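You operate a simulated robot arm through the tools that you are given. There is no shell and no other tool. Be economical: measure what you need, move in short steps, check, and stop when the job is done.

Carry out the task below with a simulated two-armed robot. There is one attempt and no reset: what you move stays moved.

JOB
Take the oil can and put it on the flat cartons. Press the red heater button two times. Turn the power dial to 6. Set the damper lever to 5. Turn the screw speed dial to 0 rpm. Open the cupboard door, take the white scoop and leave it on the cupboard under the control panel, then shut the door. Put the ink jar marked "yellow" from the top of the mixing bench on top of the silver heater band there and the ink jar labelled "black" on the shelf under the mixing bench. Put one of the gears from the top of the lift table on the top of the kitting table. Do these in any order. Set down upright: oil can, ink jar. The damper lever goes to its stop.

Only the result counts: the job must be done as asked and must still hold three seconds after the hand-in. Knocking over, shifting, dropping, spilling or breaking anything else fails it.

ROBOT AND FRAMES
Two 7-joint arms with two-finger parallel grippers on one trunk, on a base that drives. Base frame: it is fixed to the floor where the robot stands at the start and does not move with it; the origin is under the middle of the robot, x ahead of it, y to its left, z up. Units: mm, rad, N and s.
The left shoulder is at the start at [20, 138, 1371], the right one opposite. Each reaches about 671 mm from its shoulder. Places, roughly: cupboard door [6200, -1100, 400]; cupboard under the control panel [6400, -1100, 100]; damper lever [6300, 100, 700]; flat cartons (41x27x3 cm) [-3300, -2700, 300]; gear [7750, -3250, 750]; heater band (10x9x6 cm) [7700, -1400, 800]; ink jar [7500, -1250, 750]; oil can (12x6x12 cm) [500, 0, 1200]; power dial [4000, 100, 1600]; red heater button [2200, -100, 1400]; scoop [7250, -1500, 750]; screw speed dial [6200, -1300, 1000]; shelf under the mixing bench [7500, -1300, 300]; top of the kitting table [6600, -3400, 800]. Payload 1.57 kg a hand.
The TCP of each hand is the grasp point between the finger pads, 30 mm short of the fingertips. In the tool frame z runs along the fingers and y along their closing line. The gripper opens to 80 mm. The fingers are 17 mm wide and 12 mm thick; the gripper's body (40 by 82 mm) begins 80 mm behind the TCP.
Orientation is told as [roll, pitch, yaw] about the base's x, y, z axes, in that order, counted from this pose: with the fingers straight down and closing along the base's y, the tool's x points along the base's -x, its y along +y and its z along -z.

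CONTROLS
- The arms move only by the tool jog_arm. It takes "left_series", "right_series" or both (then of equal length, played together; a hand with none holds still); each is a list of rows, each a list of 7 numbers: the shift along the base's x, y, z in mm, then the turn, a rotation vector about the base's x, y, z in rad, then the closure in counts, from 0 (fully open) to 255 (shut). In form: [[dx, dy, dz, ax, ay, az, hand], ...]. A call has 1 to 8 rows; each row is the pose to reach, as a shift and turn from the pose commanded when the call began. Rows are played at 5 a second. More than 50 mm and 0.15 rad between two rows, or a gripper value outside its range, and nothing of the call is played. Where a pose cannot be reached the arm comes as near as it can. A force on the tool above 40 N (or 10 N above the force at the start of the call, whichever is more), or a blocked arm, ends the call early, and 0.2 s more pass. Each finger travels about 45 mm/s and halts on what it meets, pressing with about 35 N; the grip force reading is that of the motor and also rises with nothing between the fingers. The clock runs only during rows and for 0.2 s after the last one: add rows that repeat a pose to give the fingers time. It gives the time, the measured TCP pose, the force on the tool (base axes), the opening and the grip force at its end, in the units of the frame above (readings bear some noise), with the torque about the TCP (base axes, N m) and any sound that the robot's microphone picked up.
- Cameras (640 x 400 px; columns grow to the right, rows downward): "scene" is now at [192.8, 11.8, 1294.6]; the picture's right is [0.13, -0.99, 0.00], its down [-0.17, -0.02, -0.99] and it looks along [0.98, 0.13, -0.17] (base axes); focal length 226 px, centre (320, 200). "left" rides on the left gripper at [72, 7, -122] in its tool frame; the picture's right is [-0.09, 1.00, 0.00], its down [-0.84, -0.08, -0.54] and it looks along [-0.54, -0.05, 0.84] (tool axes); focal length 238 px, centre (320, 200). "right" rides on the right gripper at [72, -7, -122] in its tool frame; the picture's right is [0.09, 1.00, 0.00], its down [-0.84, 0.08, -0.54] and it looks along [-0.54, 0.05, 0.84] (tool axes); focal length 238 px, centre (320, 200).
- capture(camera): a new picture of that camera. It takes no simulated time.
- raise_lower(by): slides the trunk up (or, below 0, down) by that many mm; the arms and the scene camera ride with it, the base frame stays. It gives what a move gives, with no picture.
- base_move(legs): drives the robot by 1 to 6 legs, each [ahead, left, turn to the left] in mm, mm and rad, along the robot's own axes; the way and the turn of a leg run together, so that a leg with both is an arc; at most 1500 mm and 3.142 rad a leg. The arms and the cameras ride along, it lands a little off, and it stops where it bumps. It gives what a move gives.
- pan_tilt(pan, tilt): turns the head with the scene camera to pan (to the left, within 1.047 rad either way) and tilt (down, from -0.506 to 1.204), counted from straight ahead of the robot. It gives what a move gives.
- probe_pixels(camera, pixels): for up to 12 pixels [column, row] of the newest picture of that camera ("zoom" is the newest enlarged one), the place [x, y, z] in the base frame of the surface seen there, good to about 2 mm. It takes no simulated time.
- zoom(camera, box): a new picture of the part [left, top, right, bottom] of that camera's present view, enlarged. It takes no simulated time.
- job_done(): hands the job in; it is judged then, once.

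Go step by step. Measure first, check grasps and placings, and put right what went wrong. The budget is 322 turns and 196 pictures, counting those below and the enlarged ones. Unless the task says otherwise, let go and move clear before handing in, and close with one line.

The tools are called after "Request:" by a JSON object that holds its "method" and its "body". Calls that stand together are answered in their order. jog_arm: Moves the arms, as the interface text tells. Its arguments: {"type":"object","properties":{"left_series":{"type":"array"},"right_series":{"type":"array"}},"required":[]} The other tools are called the same way: raise_lower (by) slides the trunk up or down; base_move (legs) drives the base; pan_tilt (pan, tilt) turns the head that bears the scene camera; capture (camera) takes a picture; probe_pixels (camera, pixels) gives the place of the surface under pixels of a picture; zoom (camera, box) takes an enlarged picture of a part of a camera's view; job_done () hands the job in.

At the start:

```text
time_s: 0.0
left_position: [325.3, 148.0, 1229.7]
left_ee_rot: [-0.002, 0.56, 0.009]
left_contact_force: [-0.4, -0.1, 0.2]
left_torque: [0.03, 0.01, 0.02]
left_opening: 80.0
left_grasp_force: 0.0
right_position: [354.9, -120.5, 1218.9]
right_ee_rot: [0.003, 0.543, -0.006]
right_contact_force: [0.2, 0.4, 0.2]
right_torque: [-0.05, 0.0, 0.01]
right_opening: 80.2
right_grasp_force: 0.1
trunk travel left (down, up): [-746.0, 494.0]
robot x, y, heading: [2.8, -0.5, -0.003]
head pan, tilt: [0.131, 0.169]
```

scene: 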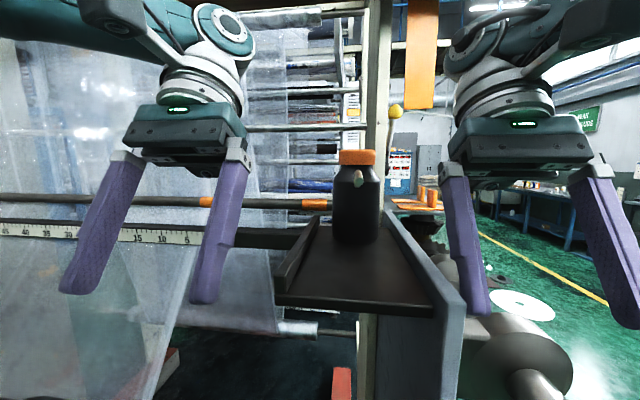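
right: 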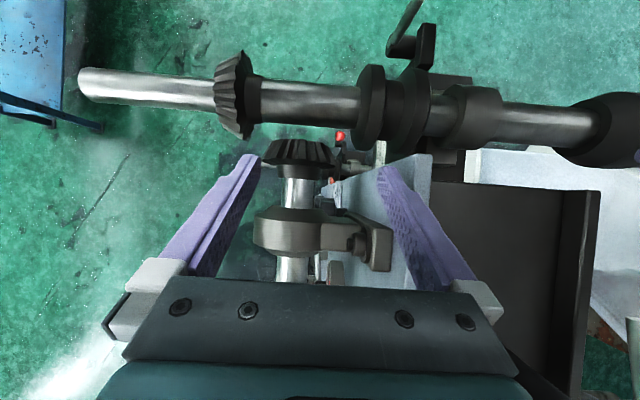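
left: 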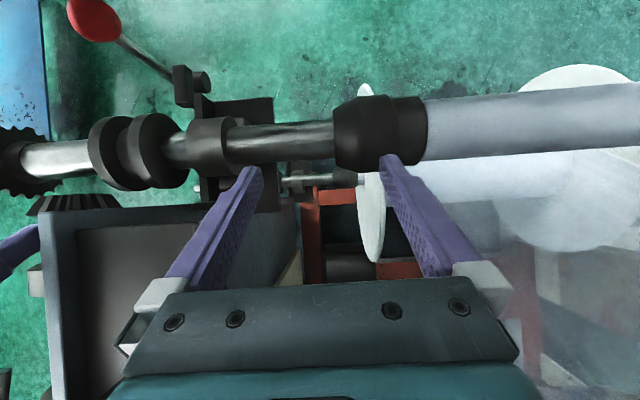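

The scene picture shows a dark bottle with an orange cap at (357,195) on a tray ahead. I'll measure it first.

Request:
{"method": "probe_pixels", "body": {"camera": "scene", "pixels": [[357, 157], [357, 190], [357, 235], [335, 200], [380, 200], [350, 270], [290, 270], [420, 290], [310, 240], [395, 230], [358, 180], [440, 250]]}}

Request:
{"method": "zoom", "body": {"camera": "scene", "box": [270, 130, 450, 330]}}

```text
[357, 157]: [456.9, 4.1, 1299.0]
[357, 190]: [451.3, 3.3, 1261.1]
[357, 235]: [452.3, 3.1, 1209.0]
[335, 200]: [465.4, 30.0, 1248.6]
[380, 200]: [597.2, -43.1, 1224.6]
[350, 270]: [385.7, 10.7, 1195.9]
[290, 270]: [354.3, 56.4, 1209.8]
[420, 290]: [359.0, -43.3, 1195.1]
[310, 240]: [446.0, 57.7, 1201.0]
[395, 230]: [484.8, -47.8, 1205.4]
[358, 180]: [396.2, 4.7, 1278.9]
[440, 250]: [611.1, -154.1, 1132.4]
```

```text
2.00 times, centred on (360, 230) of scene
```

zoom: 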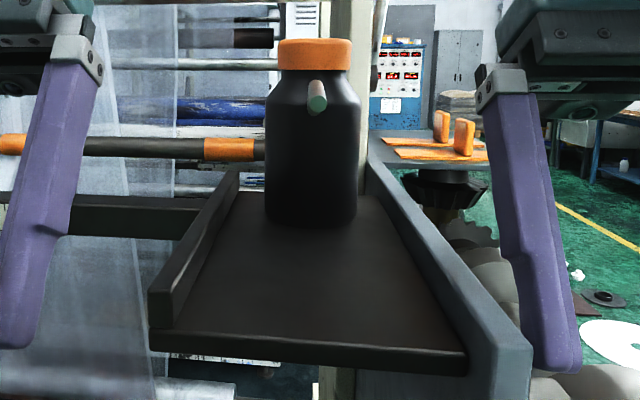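

The can's body is about 57 mm wide, with its front at x≈451, y≈3, and the spout pointing at me. Before a top grasp I'll check what lies around and above it.

Request:
{"method": "probe_pixels", "body": {"camera": "scene", "pixels": [[395, 110], [420, 60], [380, 60], [345, 127], [330, 160], [375, 130], [300, 15], [385, 280], [300, 127], [240, 200], [345, 60], [470, 280]]}}

Request:
{"method": "pan_tilt", "body": {"pan": 0, "tilt": -0.3}}

Request:
{"method": "capture", "body": {"camera": "scene"}}

```text
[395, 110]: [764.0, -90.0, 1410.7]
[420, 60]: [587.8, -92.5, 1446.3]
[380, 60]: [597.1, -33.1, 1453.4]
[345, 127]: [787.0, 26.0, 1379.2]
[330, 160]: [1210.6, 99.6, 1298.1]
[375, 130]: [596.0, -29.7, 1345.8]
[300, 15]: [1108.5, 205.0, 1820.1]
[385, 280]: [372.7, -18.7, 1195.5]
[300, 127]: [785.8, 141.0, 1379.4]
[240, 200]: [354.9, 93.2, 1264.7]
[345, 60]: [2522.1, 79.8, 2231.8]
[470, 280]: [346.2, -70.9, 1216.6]
```

```text
time_s: 0.9
left_position: [325.3, 147.4, 1230.9]
left_ee_rot: [-0.002, 0.561, 0.01]
left_contact_force: [-0.4, 0.0, -0.2]
left_torque: [0.02, 0.01, 0.02]
left_opening: 79.8
left_grasp_force: 0.0
right_position: [354.6, -119.5, 1217.7]
right_ee_rot: [0.002, 0.546, -0.004]
right_contact_force: [-0.2, 0.0, -0.3]
right_torque: [0.0, 0.01, 0.0]
right_opening: 80.1
right_grasp_force: 0.0
trunk travel left (down, up): [-746.0, 494.0]
robot x, y, heading: [1.0, -1.3, 0.0]
head pan, tilt: [0.0, -0.3]
```

```text
191 pictures are left
```

scene: 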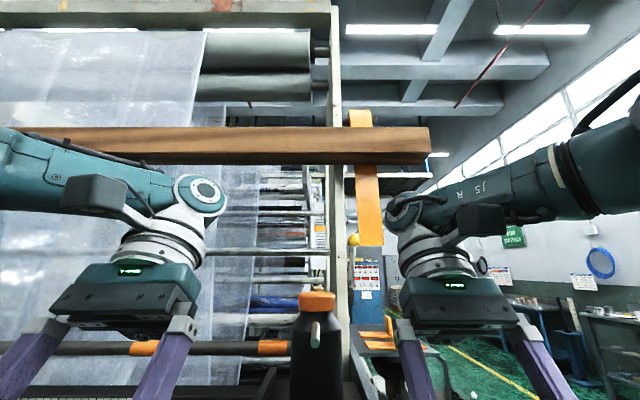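

A wooden beam runs overhead at (220,145). I'll locate it.

Request:
{"method": "probe_pixels", "body": {"camera": "scene", "pixels": [[60, 140], [220, 145], [400, 160], [425, 145], [220, 130], [220, 160], [365, 210], [335, 200], [325, 40], [445, 255], [410, 205], [360, 117]]}}

```text
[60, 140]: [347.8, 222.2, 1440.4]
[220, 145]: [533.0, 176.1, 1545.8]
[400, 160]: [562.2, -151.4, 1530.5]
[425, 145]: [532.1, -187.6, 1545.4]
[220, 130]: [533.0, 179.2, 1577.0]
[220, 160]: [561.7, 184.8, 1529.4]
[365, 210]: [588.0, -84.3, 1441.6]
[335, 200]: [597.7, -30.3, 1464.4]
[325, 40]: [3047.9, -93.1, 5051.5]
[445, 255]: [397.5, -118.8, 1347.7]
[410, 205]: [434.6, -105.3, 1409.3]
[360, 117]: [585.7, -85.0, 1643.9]
```

The beam is at x>533, z>1530, so I'll come in from the front. The right hand will be straight down at z≈1257, sliding in +x with the can between the fingers.

Request:
{"method": "jog_arm", "body": {"right_series": [[-5, 30, 20, 0, -0.13, 0, 0], [-10, 60, 40, 0, -0.26, 0, 0], [-15, 90, 45, 0, -0.4, 0, 0], [-15, 123, 45, 0, -0.545, 0, 0], [-15, 123, 45, 0, -0.545, 0, 0]]}}

Request:
{"method": "capture", "body": {"camera": "right"}}

```text
time_s: 1.4
left_position: [325.2, 144.8, 1230.1]
left_ee_rot: [-0.005, 0.561, 0.007]
left_contact_force: [-0.2, 0.3, -0.7]
left_torque: [-0.01, 0.0, 0.03]
left_opening: 79.9
left_grasp_force: 0.1
right_position: [347.8, -100.7, 1218.2]
right_ee_rot: [-0.045, 0.452, -0.033]
right_contact_force: [7.2, -25.0, 14.4]
right_torque: [0.34, 0.11, 0.03]
right_opening: 57.2
right_grasp_force: 0.0
trunk travel left (down, up): [-746.0, 494.0]
robot x, y, heading: [0.4, 0.8, -0.002]
head pan, tilt: [0.0, -0.3]
stopped in row 2 (right hand): the force on the tool passed its limit at 50 N (the readings are from after the stop); the commanded pose is now the measured one
```

```text
190 pictures are left
```

right: 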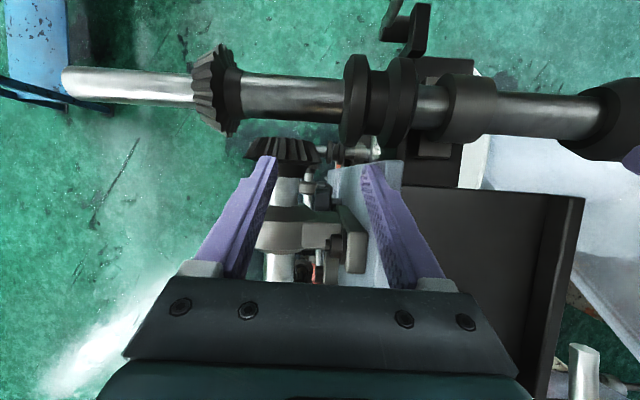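

The finger bumped the plate beside the tray; I moved sideways before lifting enough. I'll back off in -y, go up, and check.

Request:
{"method": "jog_arm", "body": {"right_series": [[-10, -20, 0, 0, 0, 0, 0], [-15, -20, 40, 0, 0, 0, 0], [-15, -20, 75, 0, 0, 0, 0]]}}

Request:
{"method": "pan_tilt", "body": {"pan": 0, "tilt": 0.35}}

Request:
{"method": "capture", "body": {"camera": "scene"}}

```text
time_s: 2.2
left_position: [325.4, 148.2, 1231.0]
left_ee_rot: [-0.001, 0.562, 0.009]
left_contact_force: [-1.1, 0.3, 0.4]
left_torque: [0.03, -0.03, 0.04]
left_opening: 79.7
left_grasp_force: 0.0
right_position: [309.1, -116.8, 1226.0]
right_ee_rot: [-0.028, 0.661, -0.042]
right_contact_force: [0.4, 0.5, 0.4]
right_torque: [0.01, -0.02, 0.03]
right_opening: 80.2
right_grasp_force: 0.0
trunk travel left (down, up): [-746.0, 494.0]
robot x, y, heading: [1.9, 0.0, 0.003]
head pan, tilt: [0.0, -0.3]
stopped in row 3 (right hand): the arm was blocked; the commanded pose is now the measured one
```

```text
time_s: 3.3
left_position: [325.7, 148.1, 1229.6]
left_ee_rot: [0.0, 0.563, 0.008]
left_contact_force: [0.5, -0.1, -0.1]
left_torque: [-0.03, 0.0, -0.01]
left_opening: 80.1
left_grasp_force: 0.0
right_position: [309.8, -116.4, 1227.1]
right_ee_rot: [-0.029, 0.66, -0.041]
right_contact_force: [0.0, 0.1, 0.1]
right_torque: [0.01, 0.01, 0.0]
right_opening: 80.1
right_grasp_force: 0.1
trunk travel left (down, up): [-746.0, 494.0]
robot x, y, heading: [4.3, 0.5, 0.0]
head pan, tilt: [0.0, 0.351]
```

```text
189 pictures are left
```

scene: 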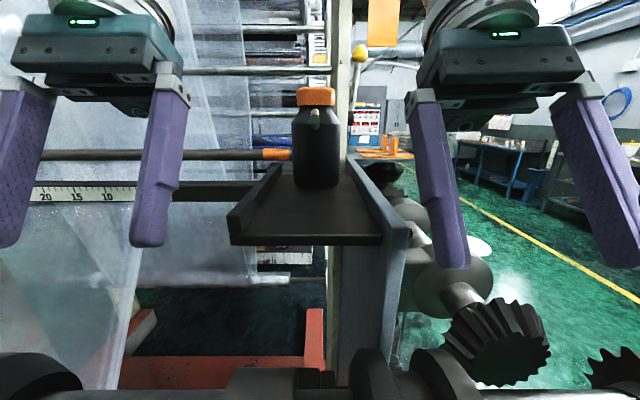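

The arm is now clear of the plate, but it stopped while lifting. I'll try unpitching the wrist while lifting gently.

Request:
{"method": "jog_arm", "body": {"right_series": [[5, -5, 10, 0.015, -0.1, 0.02, 0], [5, -5, 25, 0.03, -0.2, 0.04, 0], [5, -5, 35, 0.03, -0.3, 0.04, 0], [5, -5, 45, 0.03, -0.4, 0.04, 0]]}}

```text
time_s: 4.5
left_position: [325.6, 148.0, 1229.9]
left_ee_rot: [-0.003, 0.563, 0.011]
left_contact_force: [-1.4, -0.5, -0.1]
left_torque: [0.05, 0.04, -0.01]
left_opening: 80.2
left_grasp_force: 0.0
right_position: [303.1, -119.7, 1244.0]
right_ee_rot: [0.0, 0.348, 0.024]
right_contact_force: [-0.3, 0.0, -0.6]
right_torque: [0.02, -0.01, 0.01]
right_opening: 80.1
right_grasp_force: 0.0
trunk travel left (down, up): [-746.0, 494.0]
robot x, y, heading: [0.3, -1.2, -0.001]
head pan, tilt: [0.0, 0.351]
stopped in row 4 (right hand): the arm was blocked; the commanded pose is now the measured one
```

It's moving but meets a limit close in. I'll reach a little further forward as I lift, staying outside the plate in y.

Request:
{"method": "jog_arm", "body": {"right_series": [[20, -10, 15, 0, -0.1, 0, 0], [40, -10, 30, 0, -0.2, 0, 0], [50, -10, 45, 0, -0.3, 0, 0], [50, -10, 45, 0, -0.348, -0.02, 0]]}}

```text
time_s: 5.7
left_position: [325.6, 147.5, 1229.9]
left_ee_rot: [-0.003, 0.562, 0.011]
left_contact_force: [-0.2, -0.3, -0.3]
left_torque: [0.02, -0.05, -0.03]
left_opening: 80.0
left_grasp_force: 0.0
right_position: [340.1, -129.9, 1251.0]
right_ee_rot: [-0.021, 0.12, 0.012]
right_contact_force: [-0.6, 0.0, 0.0]
right_torque: [-0.01, 0.01, -0.04]
right_opening: 80.2
right_grasp_force: 0.0
trunk travel left (down, up): [-746.0, 494.0]
robot x, y, heading: [-0.2, -2.7, -0.001]
head pan, tilt: [0.0, 0.351]
stopped in row 4 (right hand): the arm was blocked; the commanded pose is now the measured one
```

It was blocked again with no tool force. I'll look at the arm itself.

Request:
{"method": "pan_tilt", "body": {"pan": -0.4, "tilt": -0.4}}

Request:
{"method": "capture", "body": {"camera": "scene"}}

```text
time_s: 6.8
left_position: [324.8, 148.2, 1230.5]
left_ee_rot: [-0.001, 0.56, 0.008]
left_contact_force: [-0.6, -0.4, -0.3]
left_torque: [-0.02, 0.01, 0.0]
left_opening: 79.8
left_grasp_force: 0.0
right_position: [340.7, -128.2, 1250.6]
right_ee_rot: [-0.02, 0.121, 0.012]
right_contact_force: [0.1, 0.0, 0.1]
right_torque: [-0.04, 0.0, 0.01]
right_opening: 79.9
right_grasp_force: 0.0
trunk travel left (down, up): [-746.0, 494.0]
robot x, y, heading: [-4.2, 3.4, 0.002]
head pan, tilt: [-0.4, -0.4]
```

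```text
188 pictures are left
```

scene: 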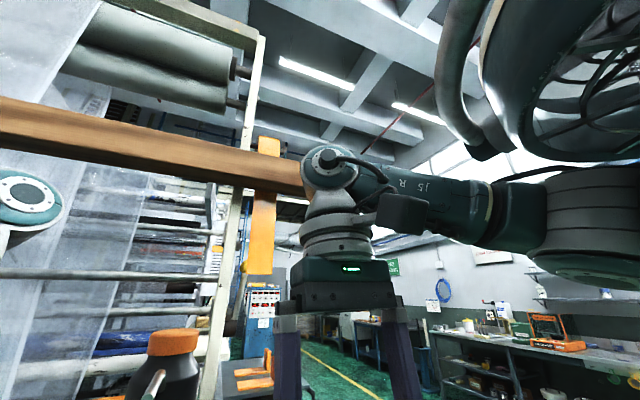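

Request:
{"method": "probe_pixels", "body": {"camera": "scene", "pixels": [[330, 152], [315, 165], [290, 170], [280, 185], [250, 170], [340, 200], [375, 185], [430, 190], [550, 200], [580, 260], [400, 205], [560, 140]]}}

```text
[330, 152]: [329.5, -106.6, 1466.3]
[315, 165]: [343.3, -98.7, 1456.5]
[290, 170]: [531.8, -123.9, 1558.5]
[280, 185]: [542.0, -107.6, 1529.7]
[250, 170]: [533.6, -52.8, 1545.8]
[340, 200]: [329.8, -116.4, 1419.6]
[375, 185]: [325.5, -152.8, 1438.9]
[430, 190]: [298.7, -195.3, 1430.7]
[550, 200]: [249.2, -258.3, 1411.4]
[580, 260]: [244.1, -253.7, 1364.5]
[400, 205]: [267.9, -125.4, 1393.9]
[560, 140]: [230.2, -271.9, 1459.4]
```

The wrist (x≈335, z≈1460) is far from the beam, so this is a fold limit close in. I'll reach forward to x≈372 while lifting, then go sideways over the plate in front of the spout.

Request:
{"method": "jog_arm", "body": {"right_series": [[18, 0, 5, 0.02, -0.06, -0.01, 0], [32, 0, 12, 0.02, -0.12, -0.01, 0], [32, 0, 22, 0.02, -0.12, -0.01, 0], [32, 30, 22, 0.02, -0.12, -0.01, 0]]}}

```text
time_s: 7.8
left_position: [325.2, 148.5, 1230.5]
left_ee_rot: [-0.001, 0.561, 0.008]
left_contact_force: [0.9, 0.3, -0.2]
left_torque: [-0.01, 0.01, -0.01]
left_opening: 80.1
left_grasp_force: 0.1
right_position: [369.0, -101.9, 1258.5]
right_ee_rot: [-0.002, 0.04, -0.013]
right_contact_force: [-0.2, 0.7, -0.6]
right_torque: [0.01, -0.02, -0.01]
right_opening: 80.0
right_grasp_force: 0.1
trunk travel left (down, up): [-746.0, 494.0]
robot x, y, heading: [-0.3, -2.4, 0.003]
head pan, tilt: [-0.4, -0.4]
```

It works. Next I'll go sideways to y≈3.

Request:
{"method": "jog_arm", "body": {"right_series": [[0, 35, 0, 0, 0, 0, 0], [0, 70, 0, 0, 0, 0, 0], [0, 103, 0, 0, 0, 0, 0], [0, 103, 0, 0, 0, 0, 0]]}}

Request:
{"method": "capture", "body": {"camera": "right"}}

```text
time_s: 9.0
left_position: [324.5, 148.9, 1230.0]
left_ee_rot: [-0.002, 0.561, 0.008]
left_contact_force: [0.2, 0.0, 0.0]
left_torque: [-0.03, 0.02, -0.03]
left_opening: 79.8
left_grasp_force: 0.1
right_position: [364.2, 1.4, 1244.4]
right_ee_rot: [-0.003, 0.075, -0.004]
right_contact_force: [1.0, 0.4, -0.1]
right_torque: [0.01, -0.04, -0.02]
right_opening: 80.1
right_grasp_force: 0.2
trunk travel left (down, up): [-746.0, 494.0]
robot x, y, heading: [-1.3, 0.2, 0.001]
head pan, tilt: [-0.4, -0.4]
stopped in row 4 (right hand): the arm was blocked; the commanded pose is now the measured one
```

```text
187 pictures are left
```

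right: 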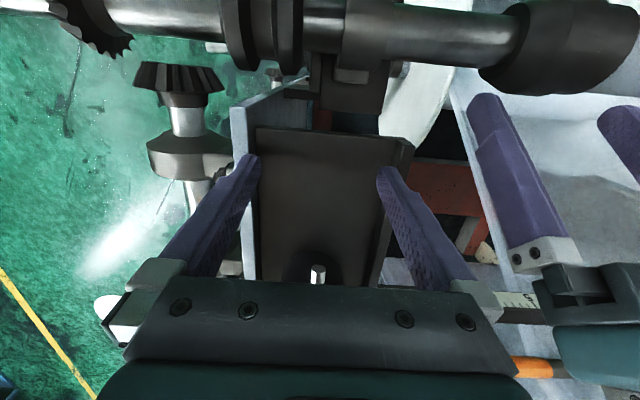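

The spout sits centred between the fingers at (318,275). I'll lift about 14 mm while moving forward, then check before closing.

Request:
{"method": "jog_arm", "body": {"right_series": [[20, 0, 12, 0, -0.06, 0, 0], [50, 1, 14, 0, -0.07, 0, 0], [85, 2, 14, 0, -0.07, 0, 0], [116, 2, 14, 0, -0.07, 0, 0], [116, 2, 14, 0, -0.07, 0, 0]]}}

Request:
{"method": "pan_tilt", "body": {"pan": 0, "tilt": 0.2}}

Request:
{"method": "capture", "body": {"camera": "scene"}}

```text
time_s: 10.1
left_position: [325.1, 148.0, 1229.9]
left_ee_rot: [-0.002, 0.56, 0.009]
left_contact_force: [0.0, -0.4, 0.2]
left_torque: [0.01, 0.0, 0.0]
left_opening: 79.8
left_grasp_force: 0.0
right_position: [424.0, -5.8, 1239.6]
right_ee_rot: [0.002, 0.044, 0.015]
right_contact_force: [-5.3, 6.6, 26.7]
right_torque: [-1.03, 0.02, -0.19]
right_opening: 74.3
right_grasp_force: 0.0
right hand out of reach, approached as far as the arm can: row 3, 4, 5
trunk travel left (down, up): [-746.0, 494.0]
robot x, y, heading: [2.9, 3.6, -0.0]
head pan, tilt: [-0.4, -0.4]
stopped in row 5 (right hand): the force on the tool passed its limit at 50 N (the readings are from after the stop); the commanded pose is now the measured one
```

```text
time_s: 11.1
left_position: [325.4, 148.2, 1231.3]
left_ee_rot: [0.0, 0.56, 0.01]
left_contact_force: [-0.7, -0.8, 0.0]
left_torque: [0.02, -0.04, 0.03]
left_opening: 80.0
left_grasp_force: 0.0
right_position: [425.7, -7.6, 1241.0]
right_ee_rot: [0.001, 0.044, 0.013]
right_contact_force: [-15.1, 9.0, 41.6]
right_torque: [-1.58, 0.22, -0.64]
right_opening: 72.9
right_grasp_force: 0.0
trunk travel left (down, up): [-746.0, 494.0]
robot x, y, heading: [0.5, -1.7, -0.0]
head pan, tilt: [0.0, 0.201]
```

```text
186 pictures are left
```

scene: 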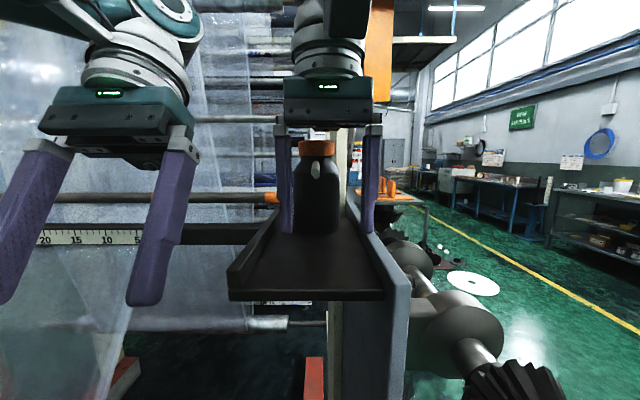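

The right finger is pressing on the tray's side wall with 41 N, and poses further out were out of reach this high relative to the shoulder. I'll back out, then raise the trunk to give the arm a better stance.

Request:
{"method": "jog_arm", "body": {"right_series": [[-5, 8, 6, 0, 0, 0, 0], [-30, 9, 8, 0, 0, 0, 0], [-60, 9, 8, 0, 0, 0, 0]]}}

Request:
{"method": "raise_lower", "body": {"by": 130}}

Request:
{"method": "capture", "body": {"camera": "scene"}}

```text
time_s: 11.9
left_position: [324.5, 148.1, 1230.4]
left_ee_rot: [-0.003, 0.562, 0.008]
left_contact_force: [0.3, -0.3, 0.4]
left_torque: [0.01, -0.03, -0.02]
left_opening: 80.1
left_grasp_force: 0.0
right_position: [360.6, 5.4, 1237.6]
right_ee_rot: [-0.014, 0.065, 0.022]
right_contact_force: [-0.4, 0.4, 0.1]
right_torque: [-0.03, -0.02, -0.03]
right_opening: 80.1
right_grasp_force: 0.1
trunk travel left (down, up): [-746.0, 494.0]
robot x, y, heading: [-1.5, -1.0, 0.006]
head pan, tilt: [0.0, 0.201]
```

```text
time_s: 13.5
left_position: [325.4, 147.3, 1360.4]
left_ee_rot: [-0.001, 0.562, 0.008]
left_contact_force: [-0.1, -0.4, 0.1]
left_torque: [-0.01, 0.02, 0.02]
left_opening: 80.0
left_grasp_force: 0.1
right_position: [361.1, 4.2, 1368.8]
right_ee_rot: [-0.01, 0.066, 0.021]
right_contact_force: [-1.0, 0.0, 0.1]
right_torque: [-0.01, 0.0, 0.0]
right_opening: 79.8
right_grasp_force: 0.1
trunk travel left (down, up): [-876.0, 364.0]
robot x, y, heading: [-1.5, -5.1, -0.001]
head pan, tilt: [0.0, 0.201]
```

```text
185 pictures are left
```

scene: 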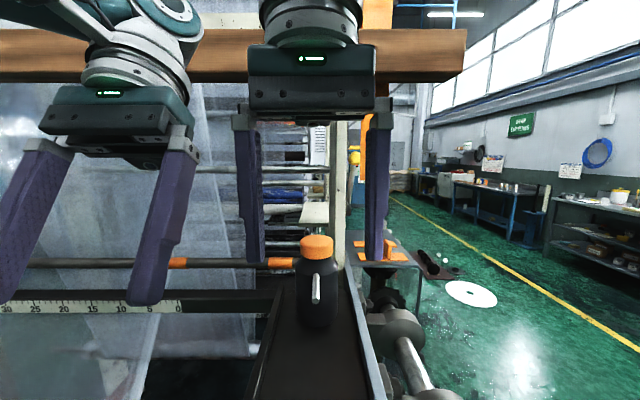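

From this higher view I'll re-measure the can and the tray edges before descending.

Request:
{"method": "probe_pixels", "body": {"camera": "scene", "pixels": [[316, 243], [304, 246], [328, 246], [316, 285], [298, 290], [335, 290], [316, 302], [290, 340], [350, 340], [355, 300], [280, 310], [268, 340]]}}

Request:
{"method": "zoom", "body": {"camera": "scene", "box": [220, 220, 420, 400]}}

```text
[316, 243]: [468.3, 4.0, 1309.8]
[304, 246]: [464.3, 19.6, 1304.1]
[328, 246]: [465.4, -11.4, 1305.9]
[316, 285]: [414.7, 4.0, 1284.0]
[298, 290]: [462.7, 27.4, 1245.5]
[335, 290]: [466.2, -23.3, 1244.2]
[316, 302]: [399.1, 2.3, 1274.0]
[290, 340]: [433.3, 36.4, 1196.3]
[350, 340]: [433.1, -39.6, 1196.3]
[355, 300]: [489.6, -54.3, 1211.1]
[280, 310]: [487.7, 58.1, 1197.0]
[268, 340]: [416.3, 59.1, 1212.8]
```

```text
2.22 times, centred on (320, 310) of scene
```

zoom: 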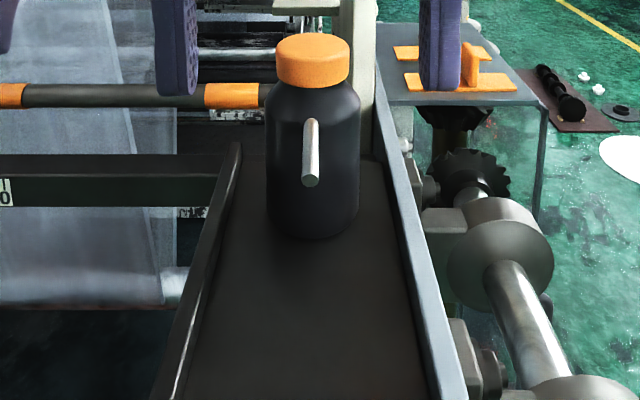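

The can's axis is near (478, 3), with its top at 1311 and the plate top at about 1212. I'll descend in front of the spout and straighten the hand.

Request:
{"method": "jog_arm", "body": {"right_series": [[4, 0, -35, 0.01, -0.06, -0.02, 0], [4, 0, -70, 0.01, -0.066, -0.02, 0], [4, 0, -106, 0.01, -0.066, -0.02, 0], [4, 0, -106, 0.01, -0.066, -0.02, 0]]}}

```text
time_s: 14.5
left_position: [324.6, 148.6, 1360.2]
left_ee_rot: [-0.002, 0.563, 0.008]
left_contact_force: [0.1, 0.5, 0.1]
left_torque: [0.01, -0.01, -0.04]
left_opening: 80.1
left_grasp_force: 0.2
right_position: [369.6, 3.8, 1271.6]
right_ee_rot: [0.011, -0.025, -0.007]
right_contact_force: [0.9, -0.4, 0.7]
right_torque: [-0.01, -0.02, -0.02]
right_opening: 80.0
right_grasp_force: 0.1
trunk travel left (down, up): [-876.0, 364.0]
robot x, y, heading: [0.5, 1.8, 0.004]
head pan, tilt: [0.0, 0.201]
```

Descent went well with no force. Now forward onto the can.

Request:
{"method": "jog_arm", "body": {"right_series": [[0, 0, 0, 0, 0.02, 0, 0], [40, 0, -2, 0, 0.02, 0, 0], [80, -1, -2, 0, 0.02, 0, 0], [110, -1, -2, 0, 0.02, 0, 0], [110, -1, -2, 0, 0.02, 0, 0]]}}

Request:
{"method": "capture", "body": {"camera": "scene"}}

```text
time_s: 15.7
left_position: [324.7, 148.8, 1360.1]
left_ee_rot: [-0.001, 0.562, 0.009]
left_contact_force: [0.1, 0.4, 0.7]
left_torque: [-0.01, 0.0, 0.0]
left_opening: 80.2
left_grasp_force: 0.2
right_position: [436.3, 2.5, 1270.8]
right_ee_rot: [0.01, -0.002, -0.007]
right_contact_force: [-0.1, -0.1, -0.3]
right_torque: [0.01, -0.01, 0.0]
right_opening: 80.0
right_grasp_force: 0.1
right hand out of reach, approached as far as the arm can: row 3, 4, 5
trunk travel left (down, up): [-876.0, 364.0]
robot x, y, heading: [-3.1, 2.1, -0.002]
head pan, tilt: [0.0, 0.201]
```

```text
183 pictures are left
```

scene: 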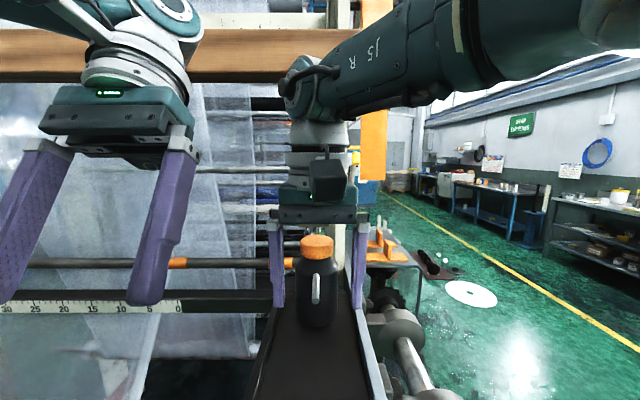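

The arm is at full stretch at x=436, and the can is between the fingers, 42 mm short. I'll look down to see whether the base can advance.

Request:
{"method": "pan_tilt", "body": {"pan": 0, "tilt": 1.1}}

Request:
{"method": "capture", "body": {"camera": "scene"}}

```text
time_s: 16.9
left_position: [323.6, 148.3, 1360.1]
left_ee_rot: [-0.003, 0.563, 0.008]
left_contact_force: [0.5, -0.5, -0.3]
left_torque: [0.01, 0.0, 0.01]
left_opening: 80.1
left_grasp_force: 0.0
right_position: [437.4, 3.0, 1269.8]
right_ee_rot: [0.008, -0.003, -0.008]
right_contact_force: [0.3, -0.5, 1.4]
right_torque: [-0.01, 0.04, 0.02]
right_opening: 80.1
right_grasp_force: 0.0
trunk travel left (down, up): [-876.0, 364.0]
robot x, y, heading: [-2.6, -1.0, -0.004]
head pan, tilt: [0.0, 1.1]
```

```text
182 pictures are left
```

scene: 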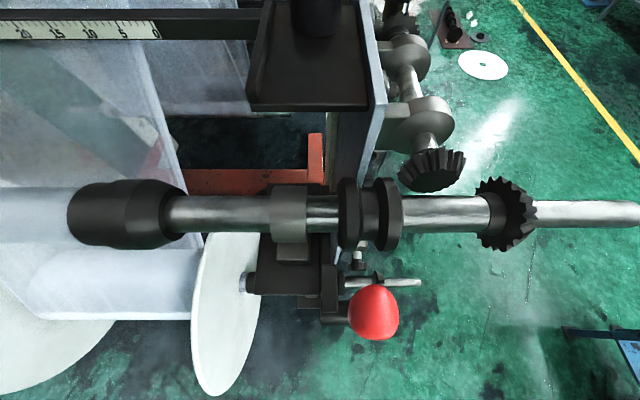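

Request:
{"method": "probe_pixels", "body": {"camera": "scene", "pixels": [[375, 315], [320, 210], [225, 330], [320, 300], [60, 330], [510, 215], [310, 100], [50, 385], [225, 390], [450, 350], [280, 340], [600, 350]]}}

```text
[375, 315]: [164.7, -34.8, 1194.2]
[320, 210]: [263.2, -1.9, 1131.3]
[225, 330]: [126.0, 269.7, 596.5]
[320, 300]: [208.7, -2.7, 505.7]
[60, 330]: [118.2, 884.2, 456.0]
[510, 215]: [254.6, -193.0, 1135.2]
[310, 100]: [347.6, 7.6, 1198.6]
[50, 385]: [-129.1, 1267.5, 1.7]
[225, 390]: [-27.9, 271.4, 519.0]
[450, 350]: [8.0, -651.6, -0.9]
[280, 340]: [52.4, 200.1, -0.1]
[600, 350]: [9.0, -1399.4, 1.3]
```

A red knob and shafts sit right in front of the base, so I won't drive forward. Instead I'll tilt the fingers forward (pitch ≈ -0.35) to gain reach.

Request:
{"method": "jog_arm", "body": {"right_series": [[0, 0, -2, 0, -0.14, 0, 0], [10, 0, -5, 0, -0.27, 0, 0], [25, 0, -9, 0, -0.36, 0, 0], [42, 0, -12, 0, -0.4, 0, 0], [42, 0, -12, 0, -0.4, 0, 0]]}}

Request:
{"method": "pan_tilt", "body": {"pan": 0, "tilt": 0.3}}

Request:
{"method": "capture", "body": {"camera": "scene"}}

```text
time_s: 18.1
left_position: [325.0, 148.6, 1360.4]
left_ee_rot: [-0.002, 0.562, 0.007]
left_contact_force: [0.5, 0.1, 0.1]
left_torque: [-0.01, -0.02, 0.03]
left_opening: 80.0
left_grasp_force: 0.0
right_position: [480.3, 1.9, 1257.9]
right_ee_rot: [0.012, -0.405, -0.006]
right_contact_force: [0.3, 0.4, -0.3]
right_torque: [0.02, 0.0, -0.02]
right_opening: 80.0
right_grasp_force: 0.1
trunk travel left (down, up): [-876.0, 364.0]
robot x, y, heading: [0.1, -1.3, -0.001]
head pan, tilt: [0.0, 1.1]
```

```text
time_s: 19.2
left_position: [324.2, 148.4, 1360.7]
left_ee_rot: [-0.002, 0.563, 0.008]
left_contact_force: [-0.1, -0.5, -0.8]
left_torque: [0.01, 0.0, -0.01]
left_opening: 79.8
left_grasp_force: 0.0
right_position: [479.3, 0.4, 1257.5]
right_ee_rot: [0.012, -0.402, -0.009]
right_contact_force: [0.7, 0.4, -0.5]
right_torque: [0.01, -0.01, 0.04]
right_opening: 79.8
right_grasp_force: 0.0
trunk travel left (down, up): [-876.0, 364.0]
robot x, y, heading: [-0.6, 0.6, -0.002]
head pan, tilt: [0.0, 0.3]
```

```text
181 pictures are left
```

scene: 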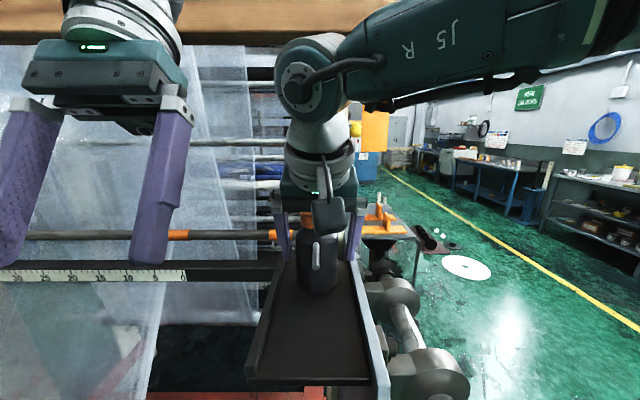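

The TCP is at the can's axis. I'll close and lift.

Request:
{"method": "jog_arm", "body": {"right_series": [[0, 1, 0, 0, 0, 0, 255], [0, 1, 0, 0, 0, 0, 255], [0, 1, 0, 0, 0, 0, 255], [0, 1, 0, 0, 0, 0, 255], [0, 1, 15, 0, 0, 0, 255], [0, 1, 35, 0, 0, 0, 255], [0, 1, 35, 0, 0, 0, 255]]}}

Request:
{"method": "capture", "body": {"camera": "scene"}}

```text
time_s: 20.8
left_position: [325.0, 149.8, 1360.2]
left_ee_rot: [-0.002, 0.561, 0.009]
left_contact_force: [-0.7, 0.7, 0.4]
left_torque: [0.01, -0.02, -0.02]
left_opening: 79.9
left_grasp_force: 0.1
right_position: [479.2, 2.9, 1292.0]
right_ee_rot: [0.012, -0.403, -0.008]
right_contact_force: [0.1, -0.7, -1.9]
right_torque: [0.01, -0.04, 0.01]
right_opening: 59.1
right_grasp_force: 35.1
trunk travel left (down, up): [-876.0, 364.0]
robot x, y, heading: [1.2, -1.0, -0.001]
head pan, tilt: [0.0, 0.3]
```

```text
180 pictures are left
```

scene: 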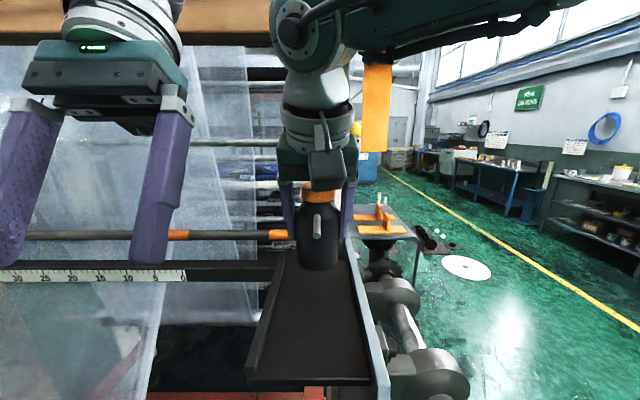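

The can is held (59 mm, 35 N) and lifted. I'll pull it back toward me, upright, then look around for a way out.

Request:
{"method": "jog_arm", "body": {"right_series": [[-30, 0, 20, 0, 0, 0, 255], [-65, 0, 30, 0, 0, 0, 255], [-100, 0, 30, 0, 0, 0, 255], [-110, 0, 30, 0, 0, 0, 255]]}}

Request:
{"method": "pan_tilt", "body": {"pan": -1.047, "tilt": 0.4}}

Request:
{"method": "capture", "body": {"camera": "scene"}}

Request:
{"method": "pan_tilt", "body": {"pan": 1.047, "tilt": 0.6}}

Request:
{"method": "capture", "body": {"camera": "scene"}}

```text
time_s: 21.8
left_position: [324.1, 147.5, 1360.0]
left_ee_rot: [-0.003, 0.562, 0.008]
left_contact_force: [0.1, -0.2, 0.1]
left_torque: [-0.01, -0.01, 0.01]
left_opening: 80.1
left_grasp_force: 0.2
right_position: [364.7, 2.6, 1311.6]
right_ee_rot: [0.011, -0.377, -0.005]
right_contact_force: [0.4, -0.9, -2.0]
right_torque: [0.02, -0.01, -0.01]
right_opening: 59.2
right_grasp_force: 34.9
trunk travel left (down, up): [-876.0, 364.0]
robot x, y, heading: [5.0, 0.6, -0.001]
head pan, tilt: [0.0, 0.3]
```

```text
time_s: 23.1
left_position: [324.2, 149.6, 1359.8]
left_ee_rot: [-0.002, 0.561, 0.008]
left_contact_force: [-0.2, -0.6, 0.8]
left_torque: [-0.03, -0.01, 0.0]
left_opening: 79.8
left_grasp_force: 0.1
right_position: [365.8, 1.5, 1311.8]
right_ee_rot: [0.012, -0.378, -0.007]
right_contact_force: [0.6, -0.1, -2.6]
right_torque: [-0.03, 0.03, 0.0]
right_opening: 59.1
right_grasp_force: 35.1
trunk travel left (down, up): [-876.0, 364.0]
robot x, y, heading: [-2.3, 0.3, 0.001]
head pan, tilt: [-1.047, 0.4]
```

```text
179 pictures are left
```

scene: 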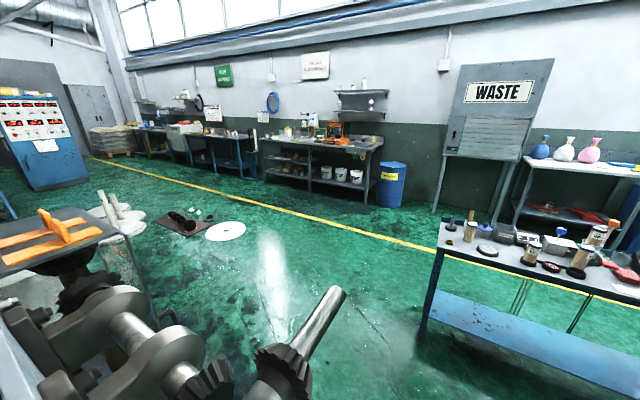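

```text
time_s: 25.1
left_position: [324.0, 147.8, 1361.2]
left_ee_rot: [-0.003, 0.561, 0.01]
left_contact_force: [0.2, -1.0, 0.4]
left_torque: [-0.03, 0.0, 0.0]
left_opening: 80.1
left_grasp_force: 0.1
right_position: [367.2, 2.1, 1312.1]
right_ee_rot: [0.013, -0.378, -0.009]
right_contact_force: [0.1, -0.4, -2.4]
right_torque: [0.01, -0.01, -0.02]
right_opening: 59.1
right_grasp_force: 35.0
trunk travel left (down, up): [-876.0, 364.0]
robot x, y, heading: [0.0, -1.9, -0.003]
head pan, tilt: [1.047, 0.6]
```

```text
178 pictures are left
```

scene: 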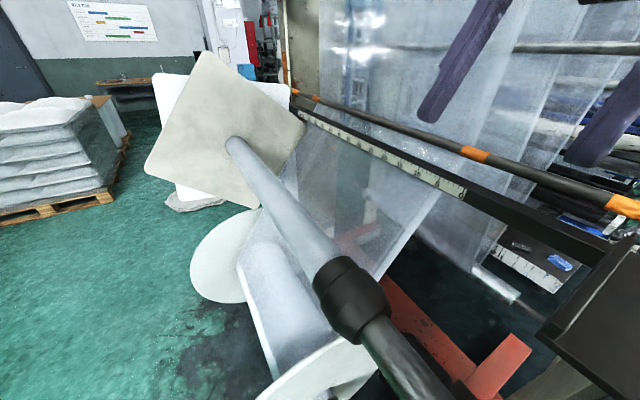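

Request:
{"method": "probe_pixels", "body": {"camera": "scene", "pixels": [[215, 130], [290, 395], [80, 180], [30, 290], [380, 280], [330, 370], [225, 260], [100, 350]]}}

Request:
{"method": "pan_tilt", "body": {"pan": -1.047, "tilt": 0.6}}

Request:
{"method": "capture", "body": {"camera": "scene"}}

Request:
{"method": "probe_pixels", "body": {"camera": "scene", "pixels": [[430, 300], [445, 170], [600, 250], [500, 190], [330, 225], [270, 350], [230, 320], [635, 350], [500, 330], [555, 130], [390, 130], [160, 200]]}}

```text
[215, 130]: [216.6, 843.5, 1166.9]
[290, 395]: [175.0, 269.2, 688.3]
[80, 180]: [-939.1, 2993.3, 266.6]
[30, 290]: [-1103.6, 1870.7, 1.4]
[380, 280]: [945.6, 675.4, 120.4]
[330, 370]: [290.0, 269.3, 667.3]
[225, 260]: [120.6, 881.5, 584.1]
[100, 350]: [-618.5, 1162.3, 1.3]
```

```text
time_s: 27.1
left_position: [325.6, 148.9, 1359.7]
left_ee_rot: [-0.001, 0.562, 0.009]
left_contact_force: [-0.2, 0.3, -0.1]
left_torque: [0.0, 0.0, 0.0]
left_opening: 80.1
left_grasp_force: 0.1
right_position: [366.5, 1.8, 1311.2]
right_ee_rot: [0.011, -0.376, -0.008]
right_contact_force: [-0.4, -0.2, -1.4]
right_torque: [-0.01, 0.01, -0.01]
right_opening: 58.8
right_grasp_force: 35.3
trunk travel left (down, up): [-876.0, 364.0]
robot x, y, heading: [-1.1, -1.0, -0.001]
head pan, tilt: [-1.047, 0.6]
```

```text
177 pictures are left
```

scene: 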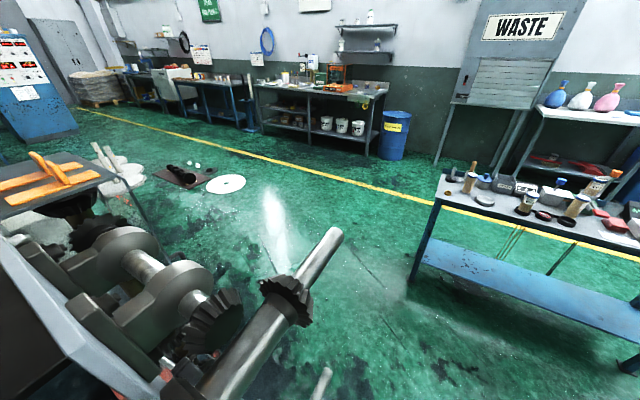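

```text
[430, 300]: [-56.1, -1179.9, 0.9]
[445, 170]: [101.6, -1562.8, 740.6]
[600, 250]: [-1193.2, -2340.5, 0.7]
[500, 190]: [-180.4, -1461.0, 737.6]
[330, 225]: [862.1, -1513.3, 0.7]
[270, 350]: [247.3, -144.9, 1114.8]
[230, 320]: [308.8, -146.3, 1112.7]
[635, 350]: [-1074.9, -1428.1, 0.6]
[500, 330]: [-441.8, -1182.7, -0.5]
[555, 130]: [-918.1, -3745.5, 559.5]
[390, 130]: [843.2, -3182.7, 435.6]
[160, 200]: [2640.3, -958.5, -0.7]
```

There's a worktable on my right (its edge at y≈-1180 to -1400) and a machine on my left. I'll back straight out and turn right, then look toward the cartons.

Request:
{"method": "base_move", "body": {"legs": [[-700, 0, 0], [0, 0, -2.36]]}}

Request:
{"method": "pan_tilt", "body": {"pan": 0, "tilt": 0.35}}

Request:
{"method": "capture", "body": {"camera": "scene"}}

```text
time_s: 36.5
left_position: [-816.5, -346.3, 1360.5]
left_ee_rot: [-0.002, 0.561, -2.321]
left_contact_force: [-1.1, 0.1, 0.9]
left_torque: [-0.01, 0.0, 0.01]
left_opening: 80.0
left_grasp_force: 0.0
right_position: [-950.7, -276.0, 1313.3]
right_ee_rot: [0.012, -0.377, -2.337]
right_contact_force: [-0.6, -0.6, -2.0]
right_torque: [-0.01, -0.03, 0.02]
right_opening: 59.1
right_grasp_force: 35.5
trunk travel left (down, up): [-876.0, 364.0]
robot x, y, heading: [-696.7, -12.4, -2.329]
head pan, tilt: [-1.047, 0.6]
```

```text
time_s: 37.9
left_position: [-815.9, -346.4, 1360.1]
left_ee_rot: [-0.003, 0.562, -2.322]
left_contact_force: [-0.2, -0.5, -0.9]
left_torque: [0.04, -0.01, -0.03]
left_opening: 80.2
left_grasp_force: 0.0
right_position: [-950.2, -274.0, 1311.4]
right_ee_rot: [0.011, -0.376, -2.337]
right_contact_force: [-0.6, -1.6, -2.1]
right_torque: [0.01, 0.02, 0.01]
right_opening: 59.2
right_grasp_force: 35.2
trunk travel left (down, up): [-876.0, 364.0]
robot x, y, heading: [-699.6, -6.7, -2.333]
head pan, tilt: [0.0, 0.351]
```

```text
176 pictures are left
```

scene: 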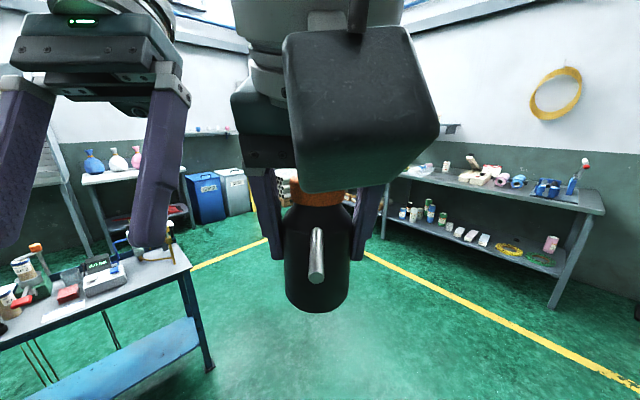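

The can in my hand hides the view. I'll swing it to my right by ~150 mm and look again.

Request:
{"method": "jog_arm", "body": {"right_series": [[-33, 32, 0, 0, 0, 0, 255], [-66, 64, 0, 0, 0, 0, 255], [-100, 96, 0, 0, 0, 0, 255], [-120, 115, 0, 0, 0, 0, 255]]}}

Request:
{"method": "capture", "body": {"camera": "scene"}}

```text
time_s: 38.9
left_position: [-816.2, -346.4, 1360.2]
left_ee_rot: [-0.002, 0.562, -2.322]
left_contact_force: [0.2, 0.3, -0.7]
left_torque: [-0.04, -0.04, -0.04]
left_opening: 79.9
left_grasp_force: 0.1
right_position: [-1072.4, -159.4, 1309.0]
right_ee_rot: [0.011, -0.377, -2.335]
right_contact_force: [0.2, 0.4, -1.3]
right_torque: [-0.02, 0.01, 0.01]
right_opening: 59.1
right_grasp_force: 35.2
trunk travel left (down, up): [-876.0, 364.0]
robot x, y, heading: [-702.2, -10.4, -2.334]
head pan, tilt: [0.0, 0.351]
```

```text
175 pictures are left
```

scene: 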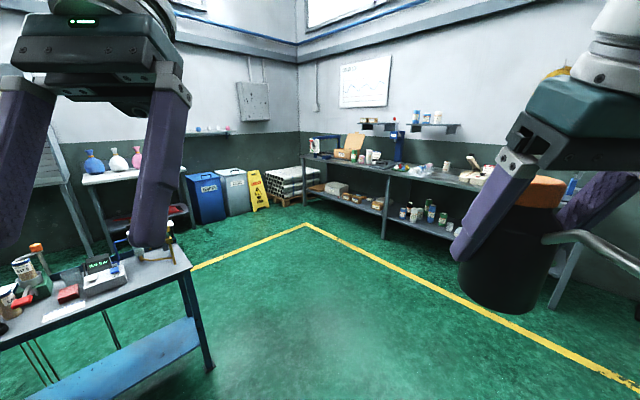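

Request:
{"method": "zoom", "body": {"camera": "scene", "box": [230, 130, 430, 255]}}

Request:
{"method": "probe_pixels", "body": {"camera": "scene", "pixels": [[318, 188], [345, 188], [292, 175], [292, 195], [190, 250], [300, 210], [385, 240], [340, 196], [305, 160], [270, 180], [390, 175]]}}

```text
3.20 times, centred on (330, 192) of scene
```

zoom: 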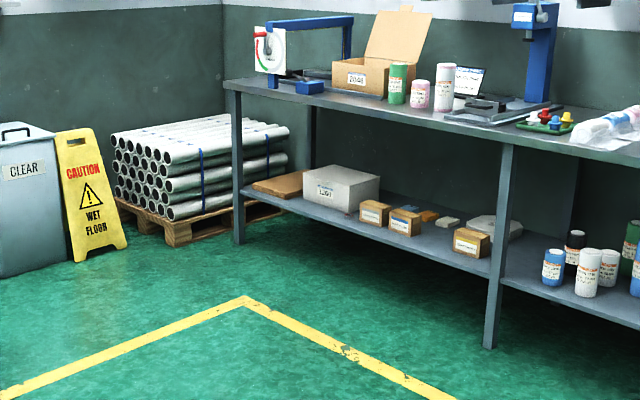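

```text
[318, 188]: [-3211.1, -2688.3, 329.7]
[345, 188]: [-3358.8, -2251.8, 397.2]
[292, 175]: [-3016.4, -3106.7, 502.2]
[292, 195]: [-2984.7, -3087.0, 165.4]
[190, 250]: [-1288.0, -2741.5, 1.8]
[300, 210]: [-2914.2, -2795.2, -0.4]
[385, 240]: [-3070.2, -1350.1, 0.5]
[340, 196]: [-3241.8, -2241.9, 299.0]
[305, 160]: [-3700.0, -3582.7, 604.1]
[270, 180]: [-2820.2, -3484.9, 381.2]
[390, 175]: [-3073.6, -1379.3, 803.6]
```

The flat brown cartons are on the bench's lower shelf, top ≈(-3211,-2688,330), and the floor inside the yellow lines is clear. I'll face -x, drive ahead, then slide left to stand before them.

Request:
{"method": "base_move", "body": {"legs": [[0, 0, -0.81], [1450, 0, 0], [0, 1350, 0], [0, 1350, 0]]}}

Request:
{"method": "capture", "body": {"camera": "scene"}}

```text
time_s: 60.8
left_position: [-2366.5, -2879.4, 1360.2]
left_ee_rot: [-0.002, 0.563, -3.098]
left_contact_force: [-0.1, 0.4, -0.7]
left_torque: [-0.02, 0.01, 0.03]
left_opening: 80.0
left_grasp_force: 0.1
right_position: [-2419.5, -2565.6, 1310.2]
right_ee_rot: [0.013, -0.378, -3.114]
right_contact_force: [0.3, -0.4, -1.4]
right_torque: [0.0, -0.04, 0.03]
right_opening: 59.0
right_grasp_force: 35.2
trunk travel left (down, up): [-876.0, 364.0]
robot x, y, heading: [-2044.7, -2720.6, -3.105]
head pan, tilt: [0.0, 0.351]
```

```text
173 pictures are left
```

scene: 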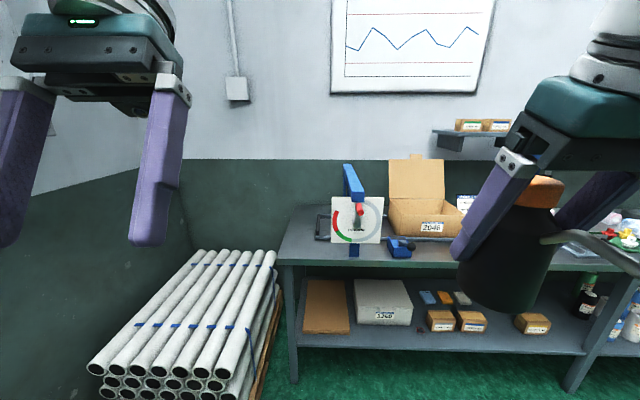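

Request:
{"method": "probe_pixels", "body": {"camera": "scene", "pixels": [[305, 331], [347, 331], [310, 283], [345, 283], [326, 305], [325, 262], [295, 340], [356, 320], [292, 380], [440, 345], [100, 390], [235, 345]]}}

```text
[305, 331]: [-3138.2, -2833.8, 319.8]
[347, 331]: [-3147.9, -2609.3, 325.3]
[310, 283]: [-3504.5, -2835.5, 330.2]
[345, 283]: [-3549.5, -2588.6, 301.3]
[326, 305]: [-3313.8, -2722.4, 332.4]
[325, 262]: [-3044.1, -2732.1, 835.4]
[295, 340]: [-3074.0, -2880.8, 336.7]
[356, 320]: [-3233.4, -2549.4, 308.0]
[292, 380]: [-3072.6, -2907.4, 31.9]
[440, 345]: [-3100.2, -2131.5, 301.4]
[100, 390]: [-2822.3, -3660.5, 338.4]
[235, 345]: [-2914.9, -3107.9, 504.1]
```

The cartons span x -3140…-3545, y -2845…-2600, top 331. I'll aim to set the can at about (-3205,-2655), so I shift right 100 mm and lower the trunk to see under the bench.

Request:
{"method": "base_move", "body": {"legs": [[0, -100, -0.036]]}}

Request:
{"method": "raise_lower", "body": {"by": -870}}

Request:
{"method": "pan_tilt", "body": {"pan": 0, "tilt": 0}}

Request:
{"method": "capture", "body": {"camera": "scene"}}

```text
time_s: 61.9
left_position: [-2374.4, -2767.7, 1360.7]
left_ee_rot: [0.0, 0.562, -3.136]
left_contact_force: [-1.0, -0.4, 0.6]
left_torque: [0.03, 0.02, 0.0]
left_opening: 80.0
left_grasp_force: 0.1
right_position: [-2413.5, -2452.4, 1310.3]
right_ee_rot: [0.012, -0.377, 3.131]
right_contact_force: [0.1, 0.4, -2.8]
right_torque: [0.01, -0.01, -0.02]
right_opening: 59.0
right_grasp_force: 35.2
trunk travel left (down, up): [-876.0, 364.0]
robot x, y, heading: [-2049.5, -2616.0, 3.137]
head pan, tilt: [0.0, 0.351]
```

```text
refused: -870 is not a number from -400 to 400
```

```text
time_s: 62.7
left_position: [-2374.8, -2768.2, 1359.2]
left_ee_rot: [-0.001, 0.562, -3.135]
left_contact_force: [0.5, 0.7, 1.2]
left_torque: [0.0, 0.02, 0.02]
left_opening: 80.3
left_grasp_force: 0.0
right_position: [-2414.1, -2453.9, 1311.0]
right_ee_rot: [0.011, -0.376, 3.131]
right_contact_force: [-0.1, 0.1, -1.9]
right_torque: [0.02, -0.01, -0.03]
right_opening: 58.6
right_grasp_force: 35.3
trunk travel left (down, up): [-876.0, 364.0]
robot x, y, heading: [-2053.6, -2620.7, 3.135]
head pan, tilt: [0.0, 0.0]
```

```text
172 pictures are left
```

scene: 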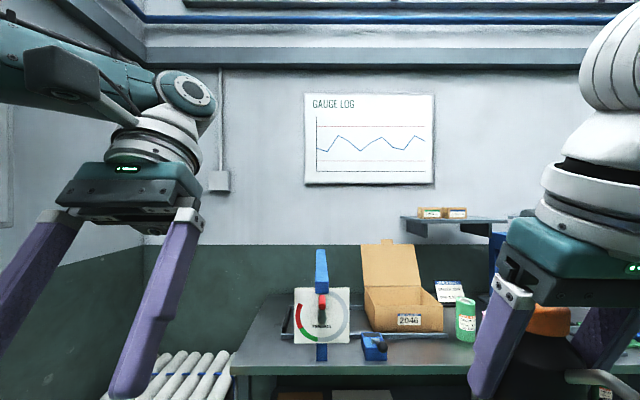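

The trunk moves at most 400 mm per call, so I'll lower it in steps.

Request:
{"method": "raise_lower", "body": {"by": -400}}

Request:
{"method": "raise_lower", "body": {"by": -400}}

Request:
{"method": "raise_lower", "body": {"by": -70}}

Request:
{"method": "capture", "body": {"camera": "scene"}}

```text
time_s: 66.6
left_position: [-2374.6, -2767.3, 960.5]
left_ee_rot: [-0.003, 0.562, -3.137]
left_contact_force: [0.2, 1.1, 0.2]
left_torque: [0.01, 0.02, 0.01]
left_opening: 79.8
left_grasp_force: 0.0
right_position: [-2413.9, -2453.0, 910.6]
right_ee_rot: [0.012, -0.378, 3.129]
right_contact_force: [-0.1, 1.0, -1.8]
right_torque: [0.03, -0.05, -0.01]
right_opening: 58.9
right_grasp_force: 34.7
trunk travel left (down, up): [-476.0, 764.0]
robot x, y, heading: [-2050.5, -2620.3, 3.134]
head pan, tilt: [0.0, 0.0]
```

```text
time_s: 70.4
left_position: [-2374.6, -2767.8, 559.5]
left_ee_rot: [-0.001, 0.561, -3.136]
left_contact_force: [-0.6, 0.3, 0.6]
left_torque: [0.02, 0.0, 0.0]
left_opening: 80.0
left_grasp_force: 0.0
right_position: [-2412.3, -2453.7, 510.5]
right_ee_rot: [0.012, -0.376, 3.133]
right_contact_force: [0.4, -0.5, -2.2]
right_torque: [-0.02, 0.0, 0.01]
right_opening: 58.8
right_grasp_force: 35.7
trunk travel left (down, up): [-76.0, 1164.0]
robot x, y, heading: [-2049.7, -2618.7, 3.138]
head pan, tilt: [0.0, 0.0]
```

```text
time_s: 71.5
left_position: [-2374.2, -2767.0, 489.7]
left_ee_rot: [-0.001, 0.562, -3.136]
left_contact_force: [0.1, 0.2, -0.4]
left_torque: [0.0, 0.02, 0.01]
left_opening: 80.2
left_grasp_force: 0.1
right_position: [-2414.3, -2453.6, 439.9]
right_ee_rot: [0.012, -0.378, 3.132]
right_contact_force: [0.5, 0.0, -1.4]
right_torque: [0.0, -0.04, -0.01]
right_opening: 58.8
right_grasp_force: 35.1
trunk travel left (down, up): [-6.0, 1234.0]
robot x, y, heading: [-2048.0, -2622.3, 3.14]
head pan, tilt: [0.0, 0.0]
```

```text
171 pictures are left
```

scene: 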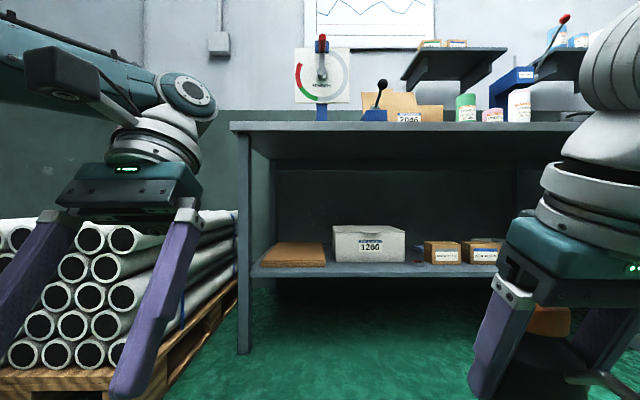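

Request:
{"method": "probe_pixels", "body": {"camera": "scene", "pixels": [[300, 133], [300, 140], [245, 250], [275, 265], [325, 265], [277, 245], [322, 245], [335, 262], [365, 215], [300, 272], [190, 85], [120, 380]]}}

Request:
{"method": "zoom", "body": {"camera": "scene", "box": [220, 100, 420, 300]}}

```text
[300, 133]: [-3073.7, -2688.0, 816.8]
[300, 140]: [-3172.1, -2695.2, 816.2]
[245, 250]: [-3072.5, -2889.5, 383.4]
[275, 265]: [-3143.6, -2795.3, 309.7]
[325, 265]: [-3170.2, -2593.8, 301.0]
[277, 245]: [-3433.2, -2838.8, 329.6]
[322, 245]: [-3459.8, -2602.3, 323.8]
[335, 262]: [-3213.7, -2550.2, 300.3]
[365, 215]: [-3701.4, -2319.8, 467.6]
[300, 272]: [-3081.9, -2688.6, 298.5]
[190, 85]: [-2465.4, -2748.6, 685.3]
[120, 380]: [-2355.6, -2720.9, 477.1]
```

```text
2.00 times, centred on (320, 200) of scene
```

zoom: 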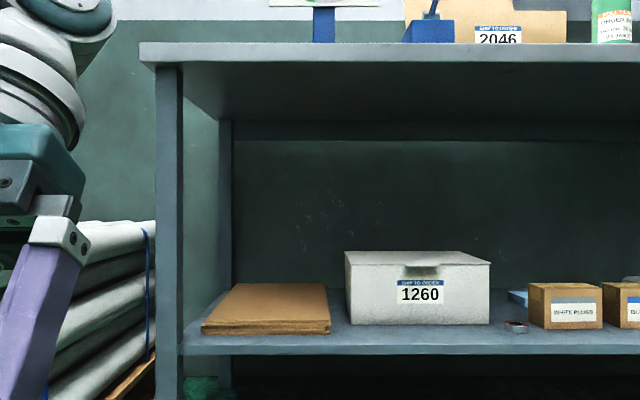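

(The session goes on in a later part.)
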